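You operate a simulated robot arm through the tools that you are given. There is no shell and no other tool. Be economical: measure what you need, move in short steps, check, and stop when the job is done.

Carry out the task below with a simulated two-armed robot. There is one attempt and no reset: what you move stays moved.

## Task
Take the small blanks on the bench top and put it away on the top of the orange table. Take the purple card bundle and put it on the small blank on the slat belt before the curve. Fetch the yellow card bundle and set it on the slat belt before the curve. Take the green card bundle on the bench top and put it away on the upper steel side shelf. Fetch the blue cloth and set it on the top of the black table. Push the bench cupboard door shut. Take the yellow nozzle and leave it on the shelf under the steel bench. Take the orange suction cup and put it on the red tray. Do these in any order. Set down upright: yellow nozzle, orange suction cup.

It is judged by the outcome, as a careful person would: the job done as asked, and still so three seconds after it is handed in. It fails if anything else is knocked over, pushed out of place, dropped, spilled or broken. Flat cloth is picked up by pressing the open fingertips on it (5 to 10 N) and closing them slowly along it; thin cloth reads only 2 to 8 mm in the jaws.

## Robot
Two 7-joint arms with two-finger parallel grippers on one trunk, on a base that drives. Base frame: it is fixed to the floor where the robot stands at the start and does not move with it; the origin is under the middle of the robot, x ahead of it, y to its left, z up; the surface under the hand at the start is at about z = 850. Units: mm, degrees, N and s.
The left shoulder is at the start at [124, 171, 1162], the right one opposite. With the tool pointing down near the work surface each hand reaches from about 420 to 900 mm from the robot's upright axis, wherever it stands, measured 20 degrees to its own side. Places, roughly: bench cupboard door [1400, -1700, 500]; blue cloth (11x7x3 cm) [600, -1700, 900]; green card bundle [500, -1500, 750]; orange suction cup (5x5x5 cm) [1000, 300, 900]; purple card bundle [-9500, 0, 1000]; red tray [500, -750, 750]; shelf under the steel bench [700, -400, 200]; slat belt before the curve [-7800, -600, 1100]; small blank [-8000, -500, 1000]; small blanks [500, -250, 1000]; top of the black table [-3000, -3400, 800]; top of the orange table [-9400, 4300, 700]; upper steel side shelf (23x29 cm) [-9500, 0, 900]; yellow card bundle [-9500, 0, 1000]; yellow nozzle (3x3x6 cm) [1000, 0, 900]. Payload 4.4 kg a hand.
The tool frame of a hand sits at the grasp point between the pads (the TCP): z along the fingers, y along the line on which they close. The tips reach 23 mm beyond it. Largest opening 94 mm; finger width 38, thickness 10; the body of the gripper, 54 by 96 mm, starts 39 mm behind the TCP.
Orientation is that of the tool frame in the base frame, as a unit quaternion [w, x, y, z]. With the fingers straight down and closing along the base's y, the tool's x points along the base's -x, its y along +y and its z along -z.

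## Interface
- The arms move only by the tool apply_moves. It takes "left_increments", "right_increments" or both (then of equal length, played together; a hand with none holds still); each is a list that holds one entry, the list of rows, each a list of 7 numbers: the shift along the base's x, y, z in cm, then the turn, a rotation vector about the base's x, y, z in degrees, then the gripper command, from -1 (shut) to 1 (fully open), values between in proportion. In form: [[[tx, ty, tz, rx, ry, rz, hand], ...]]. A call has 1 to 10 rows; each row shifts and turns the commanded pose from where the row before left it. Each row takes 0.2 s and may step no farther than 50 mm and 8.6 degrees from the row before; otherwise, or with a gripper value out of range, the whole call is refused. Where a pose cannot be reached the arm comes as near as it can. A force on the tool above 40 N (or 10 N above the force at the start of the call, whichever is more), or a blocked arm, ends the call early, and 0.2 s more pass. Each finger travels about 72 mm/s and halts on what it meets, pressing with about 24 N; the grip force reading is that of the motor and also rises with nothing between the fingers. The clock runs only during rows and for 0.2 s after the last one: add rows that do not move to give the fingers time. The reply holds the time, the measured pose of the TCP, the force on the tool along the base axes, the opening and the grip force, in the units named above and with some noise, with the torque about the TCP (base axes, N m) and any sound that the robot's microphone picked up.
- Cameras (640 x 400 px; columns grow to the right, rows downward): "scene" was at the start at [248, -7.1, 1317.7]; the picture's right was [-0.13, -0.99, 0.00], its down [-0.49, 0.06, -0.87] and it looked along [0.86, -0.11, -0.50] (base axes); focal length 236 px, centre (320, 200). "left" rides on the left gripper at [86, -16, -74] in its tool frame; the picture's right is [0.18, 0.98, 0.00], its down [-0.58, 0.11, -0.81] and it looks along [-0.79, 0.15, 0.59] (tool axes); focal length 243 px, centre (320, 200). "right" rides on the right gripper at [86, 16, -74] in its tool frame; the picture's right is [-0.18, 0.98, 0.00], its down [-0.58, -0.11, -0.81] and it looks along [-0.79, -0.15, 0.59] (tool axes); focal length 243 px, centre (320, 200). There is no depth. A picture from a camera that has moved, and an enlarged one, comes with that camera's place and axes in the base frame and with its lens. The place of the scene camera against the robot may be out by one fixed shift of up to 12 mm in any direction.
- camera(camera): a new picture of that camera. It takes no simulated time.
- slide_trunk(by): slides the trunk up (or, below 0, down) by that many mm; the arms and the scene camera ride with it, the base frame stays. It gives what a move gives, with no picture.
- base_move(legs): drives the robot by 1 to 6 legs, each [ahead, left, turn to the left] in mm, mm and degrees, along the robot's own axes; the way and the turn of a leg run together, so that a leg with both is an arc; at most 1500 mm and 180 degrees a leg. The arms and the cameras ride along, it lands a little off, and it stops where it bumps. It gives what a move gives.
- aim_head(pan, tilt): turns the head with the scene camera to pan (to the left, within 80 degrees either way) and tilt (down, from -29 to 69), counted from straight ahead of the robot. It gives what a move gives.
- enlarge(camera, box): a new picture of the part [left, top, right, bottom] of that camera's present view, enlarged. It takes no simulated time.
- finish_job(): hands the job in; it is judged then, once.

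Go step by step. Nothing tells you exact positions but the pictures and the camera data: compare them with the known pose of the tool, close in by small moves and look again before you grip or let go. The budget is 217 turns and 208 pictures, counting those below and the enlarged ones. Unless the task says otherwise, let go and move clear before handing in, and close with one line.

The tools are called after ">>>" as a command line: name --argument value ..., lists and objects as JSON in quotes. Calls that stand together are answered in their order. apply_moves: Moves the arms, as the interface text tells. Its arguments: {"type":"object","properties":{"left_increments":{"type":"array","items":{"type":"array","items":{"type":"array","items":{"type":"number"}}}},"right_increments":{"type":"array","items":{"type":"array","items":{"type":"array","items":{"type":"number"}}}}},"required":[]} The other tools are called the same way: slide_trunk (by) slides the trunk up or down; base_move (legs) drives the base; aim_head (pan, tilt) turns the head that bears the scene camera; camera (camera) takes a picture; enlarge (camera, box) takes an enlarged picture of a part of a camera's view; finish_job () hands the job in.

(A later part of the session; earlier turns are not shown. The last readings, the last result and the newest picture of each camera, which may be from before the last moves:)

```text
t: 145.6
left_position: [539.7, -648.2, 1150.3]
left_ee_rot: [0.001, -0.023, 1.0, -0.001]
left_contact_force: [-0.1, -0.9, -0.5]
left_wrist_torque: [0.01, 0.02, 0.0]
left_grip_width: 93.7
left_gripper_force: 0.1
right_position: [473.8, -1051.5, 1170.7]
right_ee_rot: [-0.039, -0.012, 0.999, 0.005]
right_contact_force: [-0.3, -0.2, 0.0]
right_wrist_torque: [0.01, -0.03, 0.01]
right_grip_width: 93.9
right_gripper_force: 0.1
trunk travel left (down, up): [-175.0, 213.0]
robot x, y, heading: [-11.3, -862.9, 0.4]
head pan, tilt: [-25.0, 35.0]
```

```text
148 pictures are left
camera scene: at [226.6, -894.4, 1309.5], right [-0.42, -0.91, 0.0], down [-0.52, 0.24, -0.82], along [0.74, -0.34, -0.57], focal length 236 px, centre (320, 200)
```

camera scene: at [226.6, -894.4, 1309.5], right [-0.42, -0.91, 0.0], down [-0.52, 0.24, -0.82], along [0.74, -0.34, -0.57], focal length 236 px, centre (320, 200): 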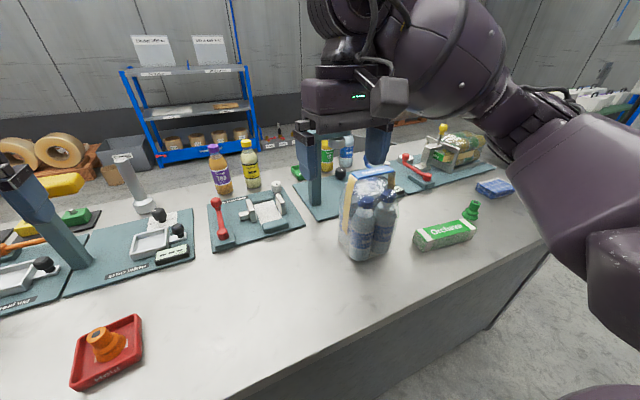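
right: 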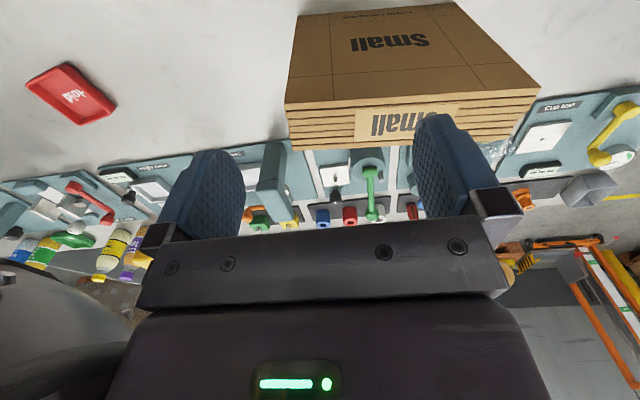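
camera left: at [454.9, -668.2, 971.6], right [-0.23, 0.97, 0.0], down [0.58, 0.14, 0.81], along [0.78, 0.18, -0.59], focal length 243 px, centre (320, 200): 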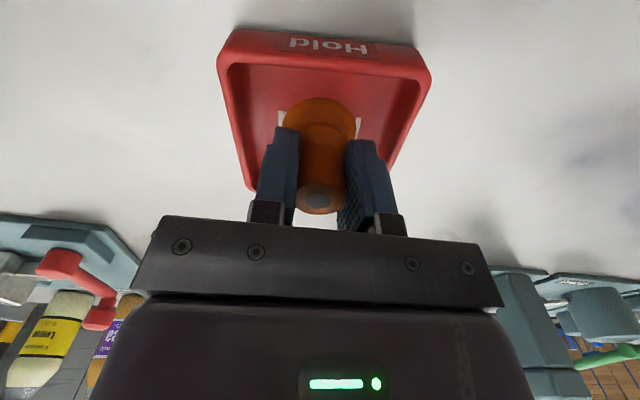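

Cup stands upright in the tray. I see the green "Orchava" card bundle and the blue cloth farther right. Checking the floor on the right before moving.

>>> aim_head --pan -75 --tilt 25

>>> camera --camera "scene"

```text
t: 146.8
left_position: [541.5, -648.6, 1151.0]
left_ee_rot: [0.0, -0.023, 1.0, 0.0]
left_contact_force: [-0.2, 0.0, 0.3]
left_wrist_torque: [-0.01, 0.0, 0.02]
left_grip_width: 94.1
left_gripper_force: 0.0
right_position: [474.5, -1050.9, 1170.5]
right_ee_rot: [-0.039, -0.011, 0.999, 0.005]
right_contact_force: [1.0, 0.5, -0.6]
right_wrist_torque: [0.0, -0.02, 0.02]
right_grip_width: 94.2
right_gripper_force: 0.0
trunk travel left (down, up): [-175.0, 213.0]
robot x, y, heading: [-10.8, -861.7, 0.4]
head pan, tilt: [-75.0, 25.0]
```

```text
147 pictures are left
camera scene: at [170.9, -946.4, 1325.3], right [-0.96, -0.26, 0.0], down [-0.11, 0.41, -0.91], along [0.24, -0.87, -0.42], focal length 236 px, centre (320, 200)
```

scene: 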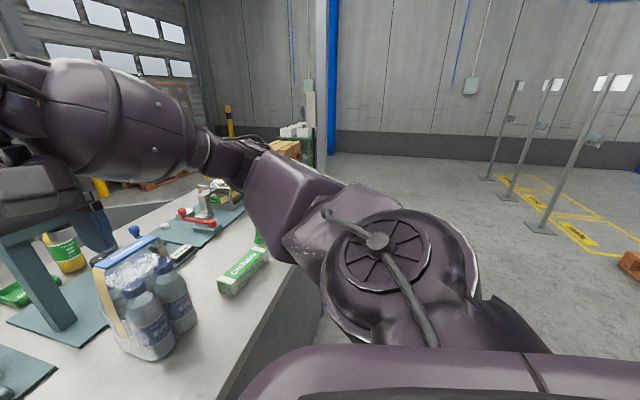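

>>> base_move --legs '[[0, -650, 0]]'

>>> aim_head --pan 0 --tilt 45

>>> camera --camera "scene"

>>> camera --camera "right"

```text
t: 151.9
left_position: [535.7, -1205.8, 1151.6]
left_ee_rot: [0.002, -0.03, 1.0, -0.005]
left_contact_force: [0.4, -0.6, 0.2]
left_wrist_torque: [0.0, 0.0, 0.01]
left_grip_width: 93.8
left_gripper_force: 0.0
right_position: [473.7, -1605.0, 1172.2]
right_ee_rot: [-0.042, -0.022, 0.999, 0.003]
right_contact_force: [0.3, 0.1, 0.5]
right_wrist_torque: [-0.01, -0.01, 0.0]
right_grip_width: 93.7
right_gripper_force: 0.1
trunk travel left (down, up): [-175.0, 213.0]
robot x, y, heading: [-10.0, -1435.7, 0.8]
head pan, tilt: [-75.0, 25.0]
stopped in leg 1: the robot was blocked; the commanded pose is now the measured one
```

```text
t: 153.4
left_position: [537.2, -1205.0, 1149.9]
left_ee_rot: [0.0, -0.028, 1.0, -0.004]
left_contact_force: [-0.8, 0.6, 0.2]
left_wrist_torque: [0.03, 0.01, 0.03]
left_grip_width: 94.0
left_gripper_force: 0.0
right_position: [475.9, -1605.5, 1170.4]
right_ee_rot: [-0.042, -0.021, 0.999, 0.002]
right_contact_force: [0.0, -0.2, 0.2]
right_wrist_torque: [-0.01, 0.03, 0.03]
right_grip_width: 94.1
right_gripper_force: 0.1
trunk travel left (down, up): [-175.0, 213.0]
robot x, y, heading: [-8.3, -1436.7, 1.0]
head pan, tilt: [0.0, 45.0]
```

```text
146 pictures are left
camera scene: at [226.0, -1416.8, 1295.5], right [0.01, -1.0, 0.01], down [-0.7, -0.02, -0.71], along [0.71, 0.0, -0.7], focal length 236 px, centre (320, 200)
```

scene: 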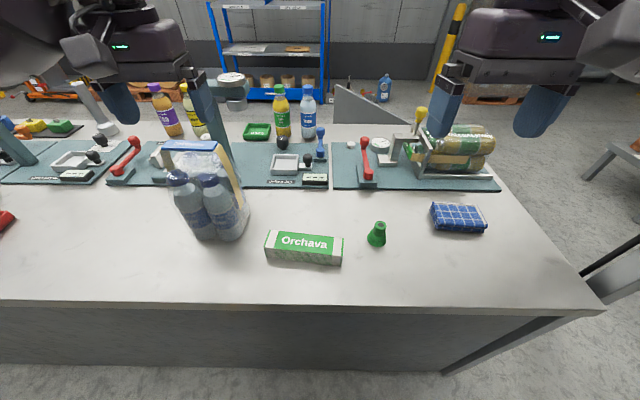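

```text
145 pictures are left
camera right: at [394.5, -1593.9, 1252.5], right [0.14, 0.99, -0.01], down [0.65, -0.09, 0.75], along [0.75, -0.11, -0.66], focal length 243 px, centre (320, 200)
```

right: 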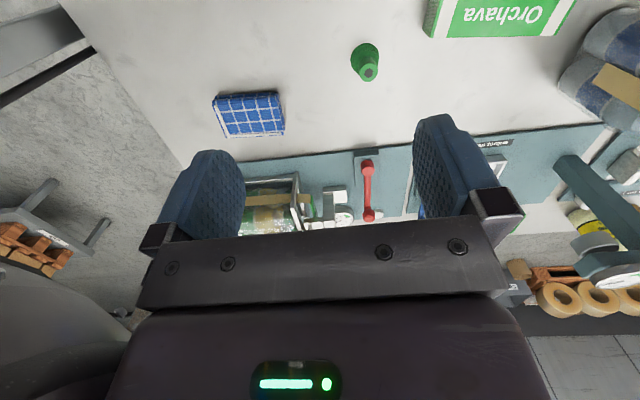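

Something blocked the robot at the right; looking at it.

>>> aim_head --pan -70 --tilt 45

>>> camera --camera "scene"

```text
t: 154.8
left_position: [538.2, -1205.4, 1150.2]
left_ee_rot: [0.001, -0.029, 1.0, -0.006]
left_contact_force: [0.3, -0.5, 0.0]
left_wrist_torque: [0.01, -0.02, -0.01]
left_grip_width: 94.0
left_gripper_force: 0.0
right_position: [475.9, -1605.1, 1171.1]
right_ee_rot: [-0.042, -0.021, 0.999, 0.002]
right_contact_force: [0.0, -0.1, 0.7]
right_wrist_torque: [0.02, -0.01, 0.05]
right_grip_width: 94.0
right_gripper_force: 0.1
trunk travel left (down, up): [-175.0, 213.0]
robot x, y, heading: [-6.6, -1435.9, 0.8]
head pan, tilt: [-70.0, 45.0]
```

```text
144 pictures are left
camera scene: at [173.9, -1493.8, 1296.0], right [-0.93, -0.36, 0.0], down [-0.25, 0.65, -0.71], along [0.25, -0.67, -0.7], focal length 236 px, centre (320, 200)
```

scene: 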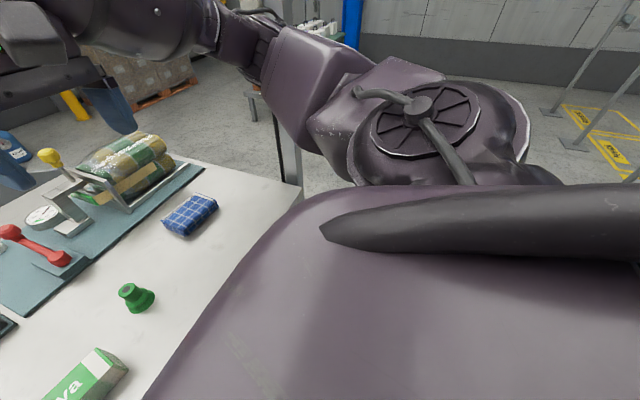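

>>> base_move --legs '[[0, 80, -1]]'

>>> aim_head --pan -40 --tilt 20

>>> camera --camera "scene"

```text
t: 156.2
left_position: [543.5, -1146.1, 1150.8]
left_ee_rot: [-0.001, -0.019, 1.0, -0.001]
left_contact_force: [0.0, 0.1, 0.2]
left_wrist_torque: [-0.01, 0.0, 0.01]
left_grip_width: 94.1
left_gripper_force: 0.0
right_position: [476.3, -1545.5, 1167.4]
right_ee_rot: [-0.043, -0.012, 0.999, 0.007]
right_contact_force: [0.0, -0.1, 0.8]
right_wrist_torque: [0.0, -0.05, -0.06]
right_grip_width: 94.1
right_gripper_force: 0.1
trunk travel left (down, up): [-175.0, 213.0]
robot x, y, heading: [-10.1, -1354.3, -0.1]
head pan, tilt: [-70.0, 45.0]
```

```text
t: 157.1
left_position: [544.8, -1145.9, 1151.1]
left_ee_rot: [-0.001, -0.02, 1.0, -0.001]
left_contact_force: [0.3, 0.2, 0.2]
left_wrist_torque: [-0.01, -0.02, 0.02]
left_grip_width: 93.9
left_gripper_force: 0.0
right_position: [474.3, -1544.0, 1167.8]
right_ee_rot: [-0.043, -0.01, 0.999, 0.007]
right_contact_force: [0.2, -0.6, -0.4]
right_wrist_torque: [0.02, -0.02, -0.01]
right_grip_width: 93.7
right_gripper_force: 0.1
trunk travel left (down, up): [-175.0, 213.0]
robot x, y, heading: [-10.9, -1355.5, -0.2]
head pan, tilt: [-40.0, 20.0]
```

```text
143 pictures are left
camera scene: at [219.6, -1413.0, 1333.3], right [-0.65, -0.76, 0.0], down [-0.26, 0.22, -0.94], along [0.72, -0.61, -0.34], focal length 236 px, centre (320, 200)
```

scene: 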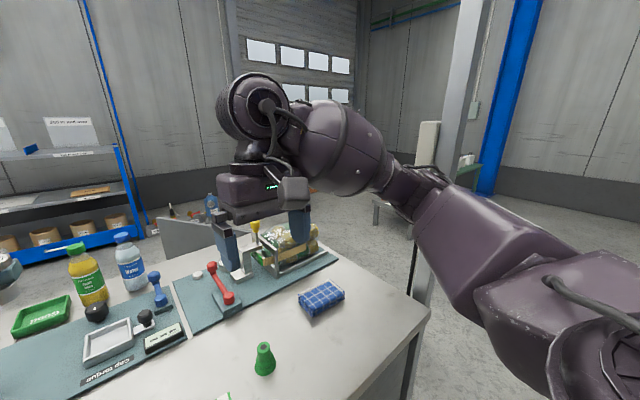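

A fixed grey post beyond the bench end blocked my elbow; nothing was moved. The cloth is near (606,-1750), long side along y, so I turn the right hand 90° to close along x across its short side, and move above it.

>>> apply_moves --right_increments '[[[1.4, -2, 0, -0.7, -4.9, 0, 1], [1.4, -2, 0, 0, 0, -8.5, 1], [1.4, -2, 0, 0, 0, -8.5, 1], [1.4, -2, 0, 0, 0, -8.5, 1], [1.4, -2, 0, 0, 0, -8.5, 1], [1.4, -2, 0, 0, 0, -8.5, 1], [1.2, -2, 0, 0, 0, -8.5, 1], [1.2, -2, 0, 0, 0, -8.5, 1], [1.2, -2, 0, 0, 0, -8.5, 1], [1.1, -2.4, 0, 0, 0, -8.5, 1]]]'

>>> aim_head --pan -30 --tilt 40

>>> camera --camera "right"

>>> camera --camera "scene"

```text
t: 159.3
left_position: [544.9, -1145.9, 1150.6]
left_ee_rot: [-0.001, -0.019, 1.0, 0.0]
left_contact_force: [0.1, 0.3, 0.1]
left_wrist_torque: [0.02, -0.04, -0.01]
left_grip_width: 94.1
left_gripper_force: 0.1
right_position: [604.0, -1751.6, 1167.9]
right_ee_rot: [0.0, 0.611, 0.792, 0.002]
right_contact_force: [-0.5, -1.6, -0.5]
right_wrist_torque: [-0.03, 0.04, 0.01]
right_grip_width: 93.9
right_gripper_force: 0.0
trunk travel left (down, up): [-175.0, 213.0]
robot x, y, heading: [-11.2, -1356.9, 0.0]
head pan, tilt: [-40.0, 20.0]
```

```text
t: 160.1
left_position: [543.0, -1146.4, 1150.5]
left_ee_rot: [-0.001, -0.019, 1.0, -0.001]
left_contact_force: [0.4, 0.1, 0.2]
left_wrist_torque: [-0.02, -0.02, -0.03]
left_grip_width: 94.2
left_gripper_force: 0.0
right_position: [605.3, -1751.0, 1167.0]
right_ee_rot: [0.0, 0.609, 0.793, 0.002]
right_contact_force: [-0.6, 1.1, -0.3]
right_wrist_torque: [0.0, 0.01, 0.0]
right_grip_width: 93.7
right_gripper_force: 0.1
trunk travel left (down, up): [-175.0, 213.0]
robot x, y, heading: [-10.0, -1358.3, -0.3]
head pan, tilt: [-30.0, 40.0]
```

```text
142 pictures are left
camera right: at [598.4, -1664.3, 1241.6], right [1.0, 0.07, 0.0], down [0.04, -0.59, 0.81], along [0.06, -0.8, -0.59], focal length 243 px, centre (320, 200)
```

right: 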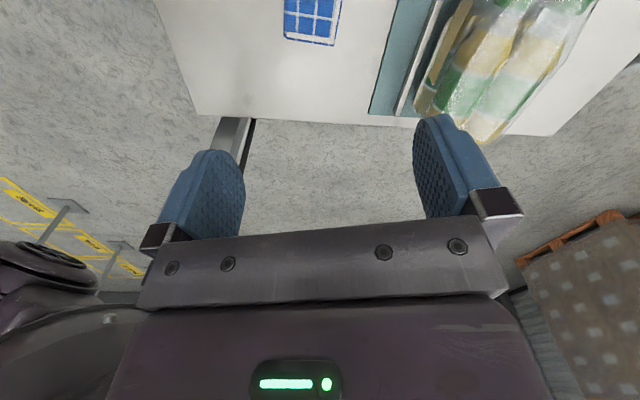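

```text
141 pictures are left
camera scene: at [222.0, -1395.7, 1302.1], right [-0.5, -0.86, 0.0], down [-0.55, 0.32, -0.77], along [0.66, -0.39, -0.64], focal length 236 px, centre (320, 200)
```

scene: 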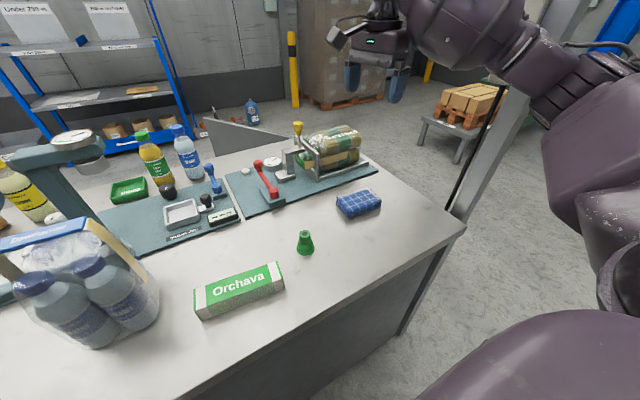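

>>> apply_moves --right_increments '[[[0, 0, -4.5, 0, 0, 0, 1], [0, 0, -4.5, 0, 0, 0, 1], [0, 0, -4.5, 0, 0, 0, 1], [0, 0, -4.5, 0, 0, 0, 1], [0, 0, -3, 0, 0, -4, 1], [0, 0, 0, 0, 0, 0, 1]]]'

>>> camera --camera "right"

>>> enlarge --camera "scene" --box '[280, 130, 440, 230]'

```text
t: 161.5
left_position: [544.5, -1145.6, 1151.8]
left_ee_rot: [0.0, -0.019, 1.0, 0.0]
left_contact_force: [-0.4, -0.1, -0.1]
left_wrist_torque: [0.01, 0.0, 0.0]
left_grip_width: 94.0
left_gripper_force: 0.0
right_position: [607.3, -1747.1, 957.5]
right_ee_rot: [0.0, 0.638, 0.77, 0.001]
right_contact_force: [0.5, -0.7, -0.3]
right_wrist_torque: [0.01, -0.02, 0.01]
right_grip_width: 93.9
right_gripper_force: 0.0
trunk travel left (down, up): [-175.0, 213.0]
robot x, y, heading: [-8.9, -1353.3, -0.0]
head pan, tilt: [-30.0, 40.0]
```

```text
140 pictures are left
camera right: at [607.3, -1660.8, 1031.4], right [1.0, 0.0, 0.0], down [0.0, -0.59, 0.81], along [0.0, -0.81, -0.59], focal length 243 px, centre (320, 200)
```

right: 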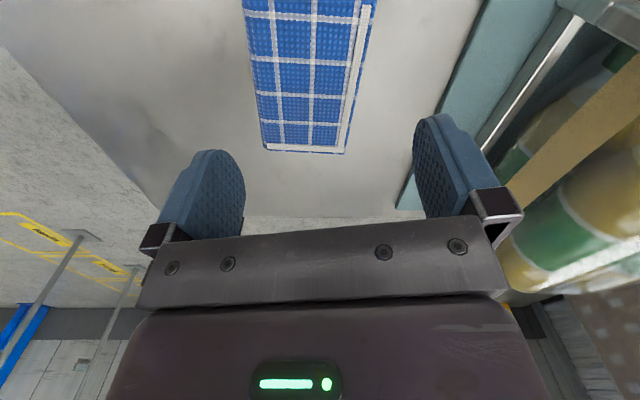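

```text
4.00 times, centred on (360, 180) of scene
camera zoom: at [221.7, -1395.5, 1302.1], right [-0.5, -0.86, 0.0], down [-0.56, 0.32, -0.77], along [0.66, -0.39, -0.64], focal length 944 px, centre (160, 280)
```

zoom: 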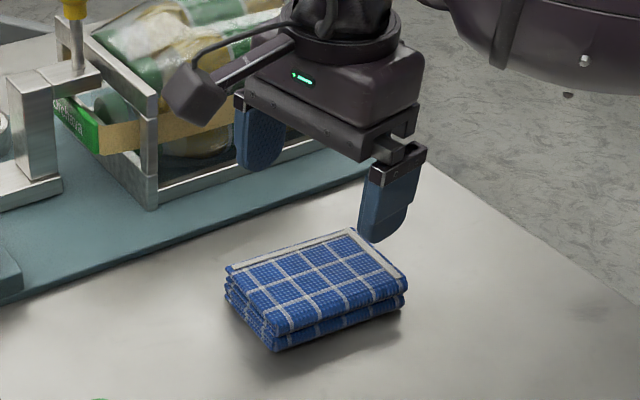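

Cloth is at x≈600, y≈-1745, within the open jaws. Descending around it and closing gradually.

>>> apply_moves --right_increments '[[[-0.7, 0, -3, 0, 0, 0, 1], [0, 0, -3, 0, 0, 0, 1], [0, 0, -1.6, 0, 0, 0, 1], [0, 0, 0, 0, 0, 0, 0.8], [0, 0, 0, 0, 0, 0, 0.6], [0, 0, 0, 0, 0, 0, 0.4], [0, 0, 0, 0, 0, 0, 0.2], [0, 0, 0, 0, 0, 0, 0]]]'

>>> enlarge --camera "scene" --box '[280, 130, 440, 230]'

>>> camera --camera "right"

```text
t: 163.3
left_position: [544.3, -1145.7, 1150.7]
left_ee_rot: [-0.001, -0.019, 1.0, -0.002]
left_contact_force: [-0.6, 0.1, 1.0]
left_wrist_torque: [-0.02, -0.05, 0.0]
left_grip_width: 93.8
left_gripper_force: 0.0
right_position: [598.6, -1748.8, 880.9]
right_ee_rot: [0.0, 0.637, 0.771, 0.001]
right_contact_force: [0.1, -0.4, 0.9]
right_wrist_torque: [0.0, -0.01, -0.03]
right_grip_width: 69.4
right_gripper_force: 24.5
trunk travel left (down, up): [-175.0, 213.0]
robot x, y, heading: [-5.6, -1357.6, -0.0]
head pan, tilt: [-30.0, 40.0]
```

```text
4.00 times, centred on (360, 180) of scene
camera zoom: at [221.9, -1395.6, 1302.0], right [-0.5, -0.86, 0.0], down [-0.56, 0.32, -0.77], along [0.66, -0.39, -0.64], focal length 944 px, centre (160, 280)
```

zoom: 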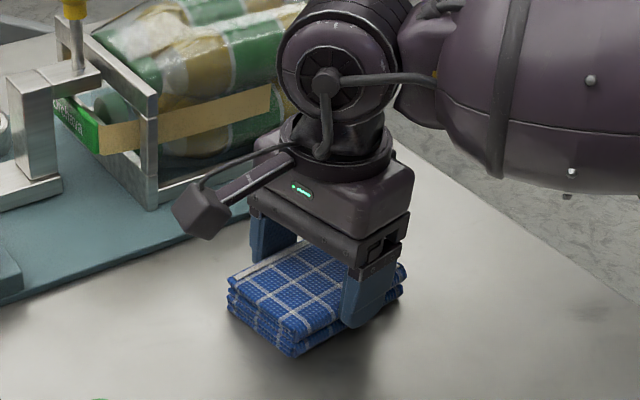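

```text
137 pictures are left
camera right: at [599.1, -1662.8, 956.6], right [1.0, 0.0, 0.0], down [0.0, -0.59, 0.81], along [0.0, -0.81, -0.59], focal length 243 px, centre (320, 200)
```

right: 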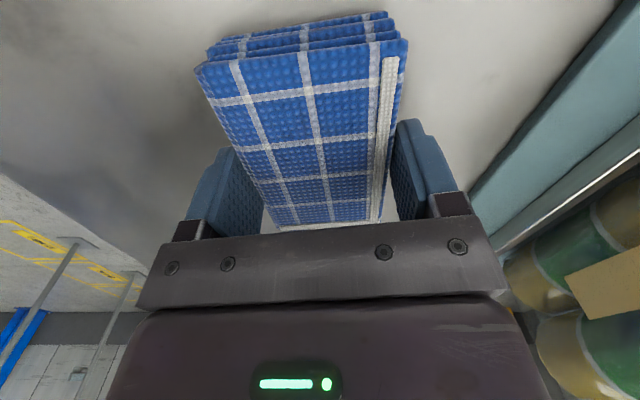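

The folded cloth is firm at 69 mm. Lifting slowly to see that it holds together.

>>> apply_moves --right_increments '[[[0, 0, 0, 0, 0, 0, -1], [0, 0, 2, 0, 0, 0, -1], [0, 0, 3, 0, 0, 0, -1], [0, 0, 4, 0, 0, 0, -1], [0, 0, 4.5, 0, 0, 0, -1], [0, 0, 4.5, 0, 0, 0, -1], [0, 0, 4.5, 0, 0, 0, -1], [0, 0, 0, 0, 0, 0, -1]]]'

>>> camera --camera "right"

>>> camera --camera "scene"

```text
t: 165.1
left_position: [546.6, -1146.2, 1149.3]
left_ee_rot: [-0.001, -0.019, 1.0, 0.0]
left_contact_force: [0.3, 0.4, 0.1]
left_wrist_torque: [0.0, -0.01, 0.0]
left_grip_width: 93.9
left_gripper_force: 0.1
right_position: [599.4, -1751.6, 1105.5]
right_ee_rot: [-0.001, 0.638, 0.77, 0.0]
right_contact_force: [0.3, 0.7, -0.5]
right_wrist_torque: [0.01, -0.01, 0.03]
right_grip_width: 69.3
right_gripper_force: 23.9
trunk travel left (down, up): [-175.0, 213.0]
robot x, y, heading: [-6.4, -1361.3, -0.4]
head pan, tilt: [-30.0, 40.0]
```

```text
136 pictures are left
camera right: at [598.5, -1664.6, 1179.5], right [1.0, 0.0, 0.0], down [0.0, -0.59, 0.81], along [0.0, -0.81, -0.59], focal length 243 px, centre (320, 200)
```

right: 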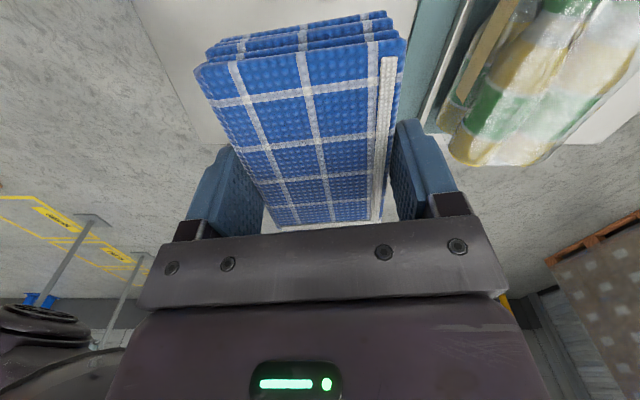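

```text
135 pictures are left
camera scene: at [222.5, -1395.9, 1301.8], right [-0.5, -0.86, 0.0], down [-0.56, 0.32, -0.77], along [0.66, -0.39, -0.64], focal length 236 px, centre (320, 200)
```

scene: 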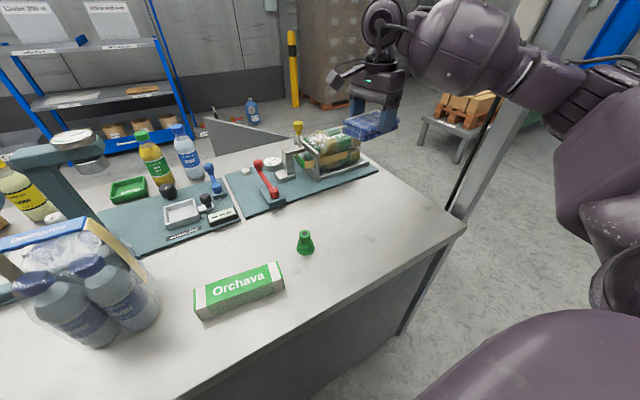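

Cloth secure. Now the left hand: turning 90° and moving over the green bundle at about (511,-1386).

>>> apply_moves --left_increments '[[[-0.3, -2.4, 0, 0, 0, 8.5, 1], [-0.3, -2.4, 0, 0, 0, 8.5, 1], [-0.3, -2.4, 0, 0, 0, 8.5, 1], [-0.3, -2.4, 0, 0, 0, 8.5, 1], [-0.4, -2.4, 0, 0, 0, 8.5, 1], [-0.4, -2.4, 0, 0, 0, 8.5, 1], [-0.3, -2.4, 0, 0, 0, 8.5, 1], [-0.3, -2.4, 0, 0, 0, 8.5, 1], [-0.3, -2.4, 0, 0, 0, 8.5, 1], [-0.3, -2.4, 0, 0, 0, 8.5, 1]]]'

>>> aim_head --pan 0 --tilt 50

>>> camera --camera "left"

>>> camera --camera "scene"

```text
t: 167.3
left_position: [511.1, -1388.0, 1149.6]
left_ee_rot: [0.0, -0.691, 0.723, 0.0]
left_contact_force: [0.4, -0.4, -0.2]
left_wrist_torque: [0.03, -0.01, 0.03]
left_grip_width: 94.0
left_gripper_force: 0.1
right_position: [598.8, -1752.8, 1105.0]
right_ee_rot: [0.0, 0.638, 0.77, 0.001]
right_contact_force: [-0.8, 0.6, -1.0]
right_wrist_torque: [0.01, 0.0, 0.02]
right_grip_width: 68.8
right_gripper_force: 24.2
trunk travel left (down, up): [-175.0, 213.0]
robot x, y, heading: [-6.9, -1354.7, -0.2]
head pan, tilt: [-30.0, 40.0]
```

```text
t: 168.3
left_position: [511.1, -1385.7, 1149.7]
left_ee_rot: [0.0, -0.69, 0.724, 0.0]
left_contact_force: [-0.3, 0.2, -0.3]
left_wrist_torque: [0.05, 0.01, 0.0]
left_grip_width: 94.0
left_gripper_force: 0.0
right_position: [598.7, -1750.9, 1106.4]
right_ee_rot: [0.0, 0.637, 0.771, 0.001]
right_contact_force: [-0.3, -0.1, 0.0]
right_wrist_torque: [0.0, -0.01, 0.03]
right_grip_width: 68.6
right_gripper_force: 24.2
trunk travel left (down, up): [-175.0, 213.0]
robot x, y, heading: [-8.4, -1354.4, -0.2]
head pan, tilt: [0.0, 50.0]
```

```text
134 pictures are left
camera left: at [522.5, -1473.2, 1224.3], right [-0.99, -0.14, 0.0], down [-0.08, 0.59, 0.81], along [-0.11, 0.8, -0.59], focal length 243 px, centre (320, 200)
```

left: 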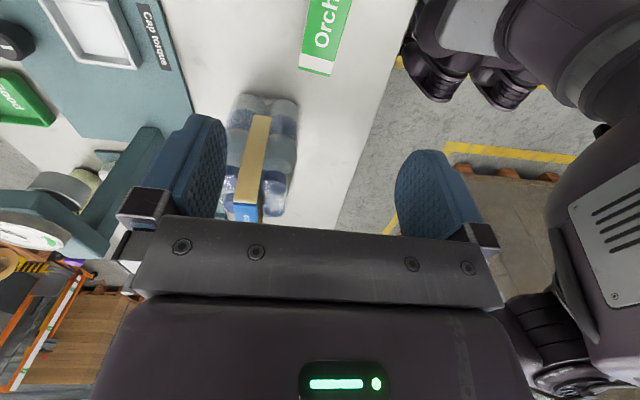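

```text
133 pictures are left
camera scene: at [225.6, -1353.2, 1287.8], right [-0.01, -1.0, 0.0], down [-0.77, 0.0, -0.64], along [0.64, 0.0, -0.77], focal length 236 px, centre (320, 200)
```

scene: 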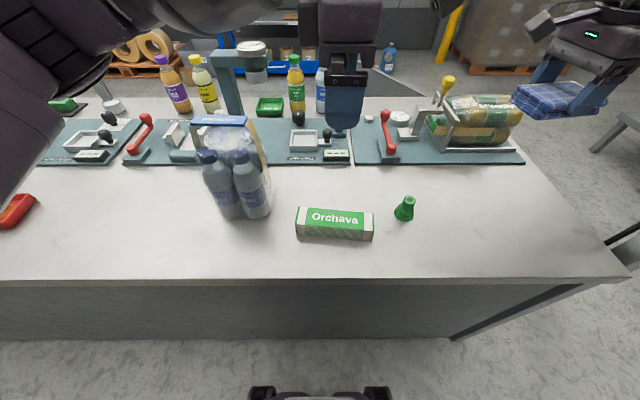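

>>> apply_moves --left_increments '[[[-0.6, 0, -4.5, 0, 0, 0, 1], [0, 0, -4.5, 0, 0, 0, 1], [0, 0, -4.5, 0, 0, 0, 1], [0, 0, -4.5, 0, 0, 0, 1], [0, 0, 0, 0, 0, 0, 1]]]'

>>> camera --camera "left"

>>> enlarge --camera "scene" --box '[260, 150, 420, 250]'

```text
t: 169.5
left_position: [504.0, -1388.2, 971.0]
left_ee_rot: [0.0, -0.69, 0.724, -0.001]
left_contact_force: [-1.1, -0.5, 0.0]
left_wrist_torque: [0.01, -0.01, 0.0]
left_grip_width: 94.0
left_gripper_force: 0.0
right_position: [598.4, -1751.0, 1106.6]
right_ee_rot: [0.0, 0.637, 0.771, 0.002]
right_contact_force: [-0.6, -0.8, -0.1]
right_wrist_torque: [0.01, -0.02, 0.0]
right_grip_width: 68.5
right_gripper_force: 24.0
trunk travel left (down, up): [-175.0, 213.0]
robot x, y, heading: [-9.5, -1362.1, -0.2]
head pan, tilt: [0.0, 50.0]
```

```text
132 pictures are left
camera left: at [515.4, -1474.6, 1046.2], right [-0.99, -0.14, 0.0], down [-0.08, 0.59, 0.81], along [-0.11, 0.8, -0.59], focal length 243 px, centre (320, 200)
```

left: 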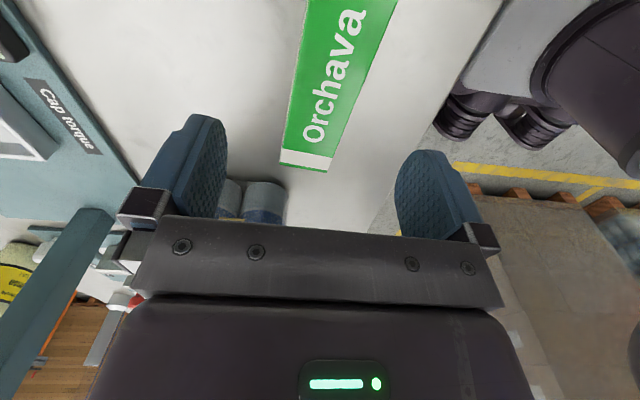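

```text
4.00 times, centred on (340, 200) of scene
camera zoom: at [225.0, -1353.1, 1288.1], right [0.0, -1.0, 0.0], down [-0.77, 0.0, -0.64], along [0.64, 0.0, -0.77], focal length 944 px, centre (240, 200)
```

zoom: 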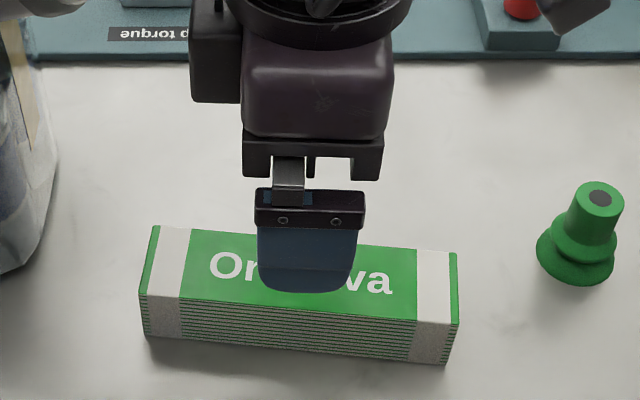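

>>> apply_moves --left_increments '[[[-0.5, 0, -4, 0, 0, -2.3, 1], [0, 0, -4, 0, 0, 0, 1], [0, 0, -1.2, 0, 0, 0, 1], [0, 0, 0, 0, 0, 0, 0.5], [0, 0, 0, 0, 0, 0, 0], [0, 0, 0, 0, 0, 0, -0.5], [0, 0, 0, 0, 0, 0, -1], [0, 0, 0, 0, 0, 0, -1]]]'

>>> enlarge --camera "scene" --box '[260, 150, 420, 250]'

```text
t: 171.3
left_position: [496.1, -1394.6, 905.1]
left_ee_rot: [0.012, -0.673, 0.74, -0.022]
left_contact_force: [4.2, 3.8, 22.5]
left_wrist_torque: [0.14, 0.06, -0.08]
left_grip_width: 44.5
left_gripper_force: 23.9
right_position: [584.5, -1753.6, 1118.7]
right_ee_rot: [0.006, 0.637, 0.771, 0.008]
right_contact_force: [-0.4, -0.4, -0.3]
right_wrist_torque: [0.02, -0.02, -0.04]
right_grip_width: 67.8
right_gripper_force: 23.6
trunk travel left (down, up): [-175.0, 213.0]
robot x, y, heading: [-11.6, -1356.6, -0.2]
head pan, tilt: [0.0, 50.0]
```

```text
4.00 times, centred on (340, 200) of scene
camera zoom: at [208.1, -1356.0, 1293.3], right [0.0, -1.0, 0.0], down [-0.76, 0.0, -0.65], along [0.65, 0.0, -0.76], focal length 944 px, centre (240, 200)
```

zoom: 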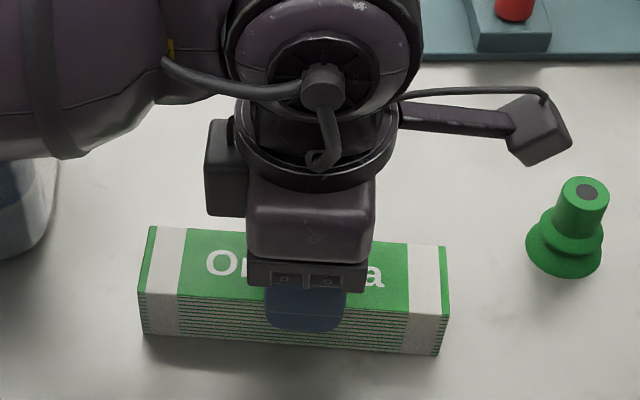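

The arm met resistance — the forearm is likely touching the bottle pack. The bundle is gripped (44.5 mm), so lift straight up and check the pack.

>>> apply_moves --left_increments '[[[0, 0, 3, 0, 0, 0, -1], [0, 0, 3, 0, 0, 0, -1], [0, 0, 3, 0, 0, 0, -1], [0, 0, 3, 0, 0, 0, -1], [0, 0, 0, 0, 0, 0, -1]]]'

>>> camera --camera "scene"

>>> camera --camera "left"

```text
t: 172.5
left_position: [499.5, -1387.4, 997.6]
left_ee_rot: [-0.001, -0.676, 0.737, 0.0]
left_contact_force: [0.3, -0.7, -1.3]
left_wrist_torque: [0.0, 0.0, 0.03]
left_grip_width: 44.5
left_gripper_force: 24.6
right_position: [598.3, -1751.7, 1105.3]
right_ee_rot: [0.0, 0.638, 0.77, 0.0]
right_contact_force: [-0.4, -0.4, -1.1]
right_wrist_torque: [-0.01, -0.01, 0.0]
right_grip_width: 67.4
right_gripper_force: 23.8
trunk travel left (down, up): [-175.0, 213.0]
robot x, y, heading: [-11.2, -1355.6, -0.4]
head pan, tilt: [0.0, 50.0]
```

```text
129 pictures are left
camera scene: at [225.8, -1353.1, 1287.5], right [0.0, -1.0, 0.0], down [-0.77, 0.0, -0.64], along [0.64, 0.0, -0.77], focal length 236 px, centre (320, 200)
```

scene: 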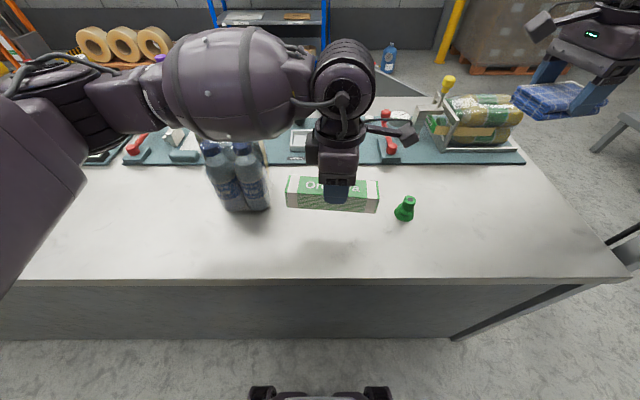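

```text
128 pictures are left
camera left: at [507.2, -1473.6, 1073.0], right [-1.0, -0.1, 0.0], down [-0.06, 0.59, 0.81], along [-0.08, 0.8, -0.59], focal length 243 px, centre (320, 200)
```

left: 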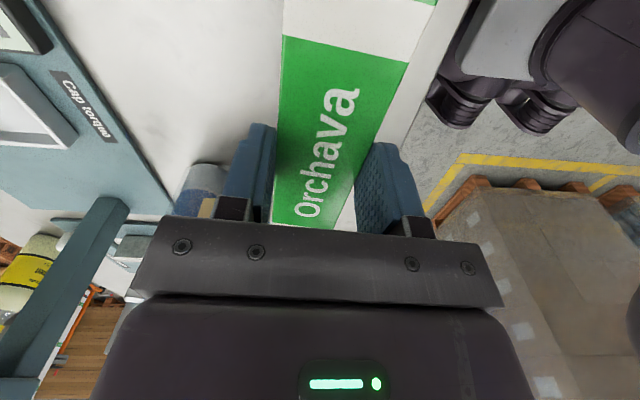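

Bundle held; the bottle pack stands where it was. Lifting higher, then backing away and checking.

>>> apply_moves --left_increments '[[[0, 0, 4.5, 0, 0, 0, -1], [0, 0, 4.5, 0, 0, 0, -1], [0, 0, 4.5, 0, 0, 0, -1], [0, 0, 3, 0, 0, 0, -1], [0, 0, 0, 0, 0, 0, -1]]]'

>>> base_move --legs '[[-350, 0, 0]]'

>>> aim_head --pan 0 --tilt 35

>>> camera --camera "scene"

>>> aim_head --pan -80 --tilt 20

>>> camera --camera "scene"

```text
t: 173.7
left_position: [502.2, -1387.3, 1161.2]
left_ee_rot: [0.0, -0.674, 0.738, -0.001]
left_contact_force: [-0.5, 0.1, -1.8]
left_wrist_torque: [0.0, 0.04, 0.02]
left_grip_width: 44.6
left_gripper_force: 23.7
right_position: [599.5, -1752.2, 1105.7]
right_ee_rot: [-0.001, 0.637, 0.771, 0.001]
right_contact_force: [0.5, 0.5, -0.4]
right_wrist_torque: [0.0, 0.01, 0.02]
right_grip_width: 67.6
right_gripper_force: 23.8
trunk travel left (down, up): [-175.0, 213.0]
robot x, y, heading: [-8.5, -1359.6, -0.1]
head pan, tilt: [0.0, 50.0]
```

```text
t: 175.9
left_position: [151.9, -1388.8, 1161.2]
left_ee_rot: [0.0, -0.673, 0.739, -0.001]
left_contact_force: [0.9, 0.3, -2.4]
left_wrist_torque: [-0.05, -0.02, 0.03]
left_grip_width: 44.4
left_gripper_force: 23.7
right_position: [246.1, -1752.4, 1106.1]
right_ee_rot: [0.0, 0.64, 0.769, 0.0]
right_contact_force: [0.2, 0.6, -0.3]
right_wrist_torque: [-0.02, 0.0, -0.01]
right_grip_width: 67.4
right_gripper_force: 24.4
trunk travel left (down, up): [-175.0, 213.0]
robot x, y, heading: [-361.4, -1352.2, -0.6]
head pan, tilt: [0.0, 50.0]
```

```text
t: 176.7
left_position: [151.5, -1388.1, 1160.7]
left_ee_rot: [-0.001, -0.673, 0.74, 0.0]
left_contact_force: [0.1, -0.3, -0.8]
left_wrist_torque: [0.0, 0.02, -0.01]
left_grip_width: 44.7
left_gripper_force: 24.1
right_position: [245.1, -1752.8, 1106.2]
right_ee_rot: [-0.001, 0.64, 0.769, 0.0]
right_contact_force: [-0.1, 0.4, 0.6]
right_wrist_torque: [0.01, -0.01, -0.02]
right_grip_width: 67.2
right_gripper_force: 24.2
trunk travel left (down, up): [-175.0, 213.0]
robot x, y, heading: [-360.2, -1353.3, -0.7]
head pan, tilt: [0.0, 35.0]
```

```text
127 pictures are left
camera scene: at [-113.4, -1352.1, 1309.4], right [-0.01, -1.0, 0.0], down [-0.57, 0.01, -0.82], along [0.82, -0.01, -0.57], focal length 236 px, centre (320, 200)
```

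scene: 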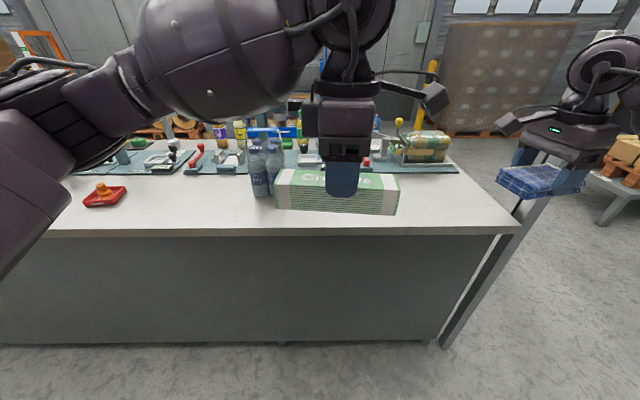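

```text
t: 178.2
left_position: [151.0, -1388.6, 1160.9]
left_ee_rot: [-0.002, -0.673, 0.739, 0.0]
left_contact_force: [0.1, 0.1, -1.7]
left_wrist_torque: [-0.04, 0.02, -0.01]
left_grip_width: 44.6
left_gripper_force: 24.1
right_position: [245.9, -1753.4, 1105.8]
right_ee_rot: [0.0, 0.639, 0.769, 0.001]
right_contact_force: [0.0, -0.5, -0.3]
right_wrist_torque: [0.0, -0.02, -0.03]
right_grip_width: 67.1
right_gripper_force: 23.9
trunk travel left (down, up): [-175.0, 213.0]
robot x, y, heading: [-360.2, -1352.8, -0.4]
head pan, tilt: [-80.0, 20.0]
```

```text
126 pictures are left
camera scene: at [-186.3, -1443.1, 1333.3], right [-0.99, -0.16, 0.0], down [-0.06, 0.34, -0.94], along [0.15, -0.93, -0.34], focal length 236 px, centre (320, 200)
```

scene: 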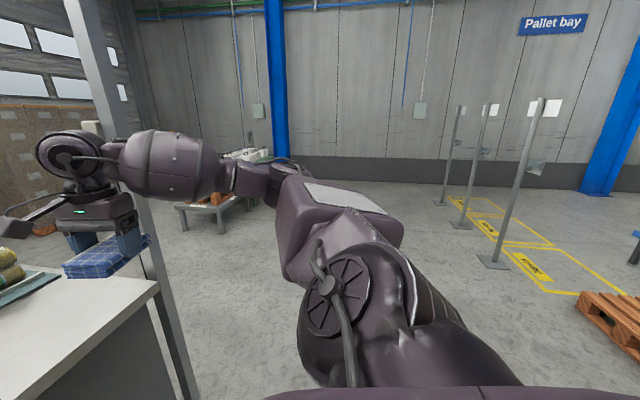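

Now turning toward the black table and looking ahead.

>>> base_move --legs '[[0, 0, -140]]'

>>> aim_head --pan 0 --tilt 15

>>> camera --camera "scene"

>>> aim_head --pan -55 --tilt 15

>>> camera --camera "scene"

```text
t: 184.4
left_position: [-765.3, -1666.9, 1161.0]
left_ee_rot: [0.0, 0.455, 0.891, -0.001]
left_contact_force: [-0.4, 0.1, -1.3]
left_wrist_torque: [-0.01, 0.0, -0.02]
left_grip_width: 44.2
left_gripper_force: 23.8
right_position: [-1078.0, -1453.8, 1104.9]
right_ee_rot: [0.0, 0.945, -0.328, 0.001]
right_contact_force: [0.9, 0.4, -0.6]
right_wrist_torque: [0.0, 0.0, 0.01]
right_grip_width: 67.1
right_gripper_force: 23.9
trunk travel left (down, up): [-175.0, 213.0]
robot x, y, heading: [-356.8, -1351.9, -139.3]
head pan, tilt: [-80.0, 20.0]
```

```text
t: 185.9
left_position: [-766.2, -1666.0, 1162.2]
left_ee_rot: [-0.001, 0.455, 0.891, 0.001]
left_contact_force: [0.4, 0.6, -2.0]
left_wrist_torque: [0.01, 0.02, 0.03]
left_grip_width: 44.6
left_gripper_force: 23.9
right_position: [-1076.6, -1455.5, 1106.7]
right_ee_rot: [0.0, 0.945, -0.327, 0.001]
right_contact_force: [-0.5, -0.2, 0.2]
right_wrist_torque: [0.0, 0.02, 0.01]
right_grip_width: 67.1
right_gripper_force: 24.4
trunk travel left (down, up): [-175.0, 213.0]
robot x, y, heading: [-360.1, -1354.0, -139.3]
head pan, tilt: [0.0, 15.0]
```

```text
125 pictures are left
camera scene: at [-541.1, -1510.3, 1341.5], right [-0.65, 0.76, 0.0], down [0.2, 0.17, -0.97], along [-0.73, -0.63, -0.26], focal length 236 px, centre (320, 200)
```

scene: 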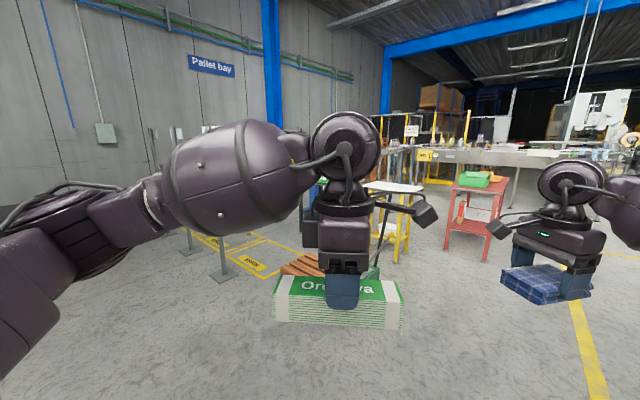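

```text
t: 187.2
left_position: [-767.3, -1666.5, 1161.0]
left_ee_rot: [-0.001, 0.455, 0.891, 0.0]
left_contact_force: [0.7, 0.1, -1.9]
left_wrist_torque: [0.0, -0.01, -0.01]
left_grip_width: 44.9
left_gripper_force: 24.7
right_position: [-1077.2, -1455.5, 1105.1]
right_ee_rot: [0.001, 0.945, -0.327, 0.0]
right_contact_force: [-0.4, 0.1, -1.2]
right_wrist_torque: [-0.01, -0.01, 0.02]
right_grip_width: 67.5
right_gripper_force: 24.1
trunk travel left (down, up): [-175.0, 213.0]
robot x, y, heading: [-361.8, -1355.5, -139.5]
head pan, tilt: [-55.0, 15.0]
```

```text
124 pictures are left
camera scene: at [-560.9, -1426.4, 1341.5], right [0.25, 0.97, 0.0], down [0.25, -0.06, -0.97], along [-0.94, 0.24, -0.26], focal length 236 px, centre (320, 200)
```

scene: 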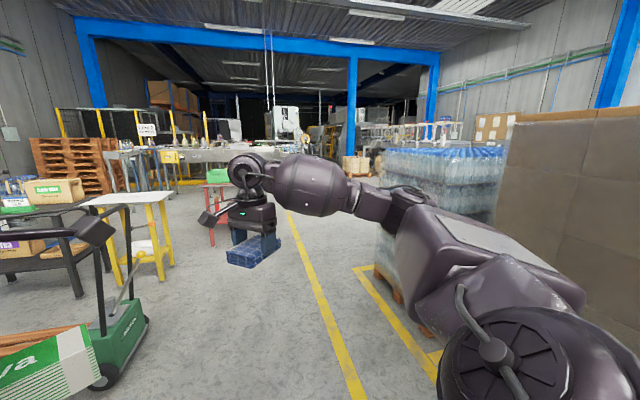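

The black table with card boxes is at left beyond a pallet truck and a yellow stand. Driving along the walkway for a closer view.

>>> base_move --legs '[[1079, -800, 0]]'

>>> aim_head --pan -5 --tilt 22

>>> camera --camera "scene"

>>> aim_head --pan -30 --tilt 22

>>> camera --camera "scene"

```text
t: 194.6
left_position: [-2102.3, -1723.4, 1160.6]
left_ee_rot: [0.0, 0.464, 0.886, 0.0]
left_contact_force: [0.0, -0.4, -1.6]
left_wrist_torque: [0.03, 0.01, -0.03]
left_grip_width: 44.4
left_gripper_force: 23.7
right_position: [-2409.8, -1505.7, 1103.9]
right_ee_rot: [0.001, 0.942, -0.337, 0.001]
right_contact_force: [0.5, 0.2, -0.7]
right_wrist_torque: [-0.02, -0.03, 0.04]
right_grip_width: 67.5
right_gripper_force: 24.0
trunk travel left (down, up): [-175.0, 213.0]
robot x, y, heading: [-1686.9, -1418.0, -140.3]
head pan, tilt: [-55.0, 15.0]
```

```text
t: 195.8
left_position: [-2102.6, -1722.6, 1161.2]
left_ee_rot: [-0.002, 0.463, 0.886, 0.001]
left_contact_force: [-0.6, -0.2, -2.0]
left_wrist_torque: [0.03, -0.01, 0.0]
left_grip_width: 44.5
left_gripper_force: 23.5
right_position: [-2410.0, -1507.0, 1105.0]
right_ee_rot: [0.0, 0.942, -0.337, 0.002]
right_contact_force: [0.7, 0.3, -0.5]
right_wrist_torque: [0.02, -0.01, 0.0]
right_grip_width: 67.5
right_gripper_force: 23.6
trunk travel left (down, up): [-175.0, 213.0]
robot x, y, heading: [-1690.5, -1420.1, -140.6]
head pan, tilt: [-5.0, 22.0]
```

```text
123 pictures are left
camera scene: at [-1878.8, -1564.4, 1330.1], right [-0.57, 0.82, 0.0], down [0.31, 0.21, -0.93], along [-0.76, -0.53, -0.37], focal length 236 px, centre (320, 200)
```

scene: 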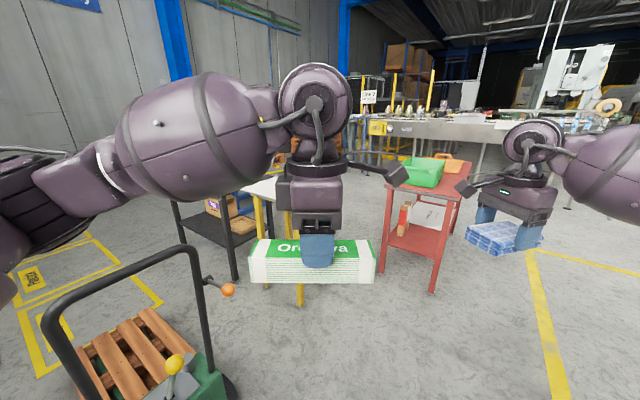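

```text
t: 196.7
left_position: [-2102.8, -1723.6, 1160.2]
left_ee_rot: [-0.001, 0.463, 0.886, 0.001]
left_contact_force: [-0.4, 0.6, -1.0]
left_wrist_torque: [0.01, 0.03, 0.01]
left_grip_width: 44.6
left_gripper_force: 23.9
right_position: [-2410.0, -1505.2, 1105.4]
right_ee_rot: [0.0, 0.942, -0.336, 0.0]
right_contact_force: [0.3, 0.8, -0.4]
right_wrist_torque: [0.0, 0.0, -0.01]
right_grip_width: 67.4
right_gripper_force: 24.1
trunk travel left (down, up): [-175.0, 213.0]
robot x, y, heading: [-1690.9, -1425.2, -140.2]
head pan, tilt: [-30.0, 22.0]
```

```text
122 pictures are left
camera scene: at [-1893.8, -1527.3, 1330.1], right [-0.17, 0.99, 0.0], down [0.37, 0.06, -0.93], along [-0.91, -0.16, -0.37], focal length 236 px, centre (320, 200)
```

scene: 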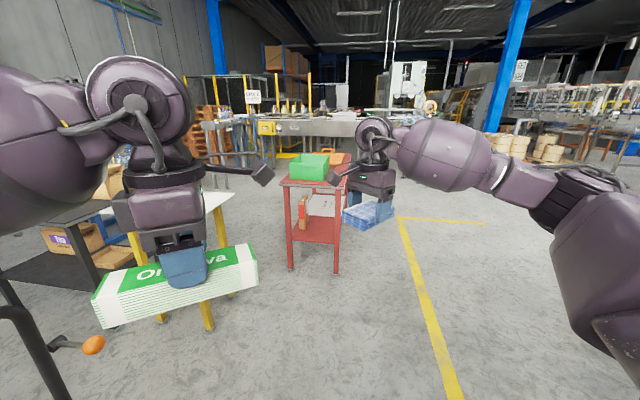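

>>> aim_head --pan 20 --tilt 30

>>> camera --camera "scene"

```text
t: 197.9
left_position: [-2102.2, -1723.6, 1160.1]
left_ee_rot: [-0.001, 0.463, 0.886, 0.0]
left_contact_force: [0.0, 0.3, -1.0]
left_wrist_torque: [0.04, -0.01, 0.02]
left_grip_width: 44.4
left_gripper_force: 23.3
right_position: [-2409.1, -1505.4, 1104.1]
right_ee_rot: [0.0, 0.942, -0.336, 0.001]
right_contact_force: [0.2, -0.6, -0.4]
right_wrist_torque: [0.02, 0.0, 0.0]
right_grip_width: 67.3
right_gripper_force: 24.2
trunk travel left (down, up): [-175.0, 213.0]
robot x, y, heading: [-1689.5, -1420.3, -140.3]
head pan, tilt: [20.0, 30.0]
```

```text
121 pictures are left
camera scene: at [-1848.2, -1589.7, 1317.3], right [-0.86, 0.51, 0.0], down [0.25, 0.43, -0.87], along [-0.44, -0.75, -0.5], focal length 236 px, centre (320, 200)
```

scene: 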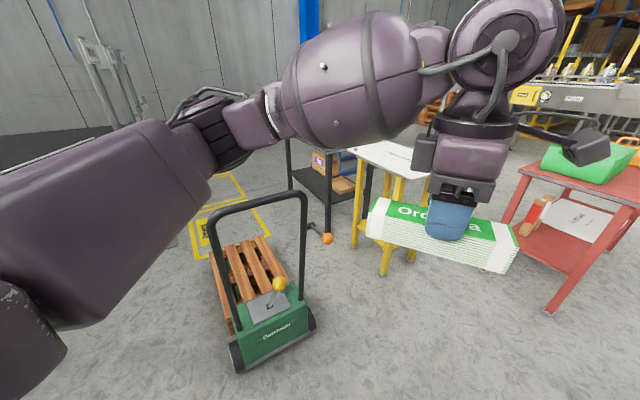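

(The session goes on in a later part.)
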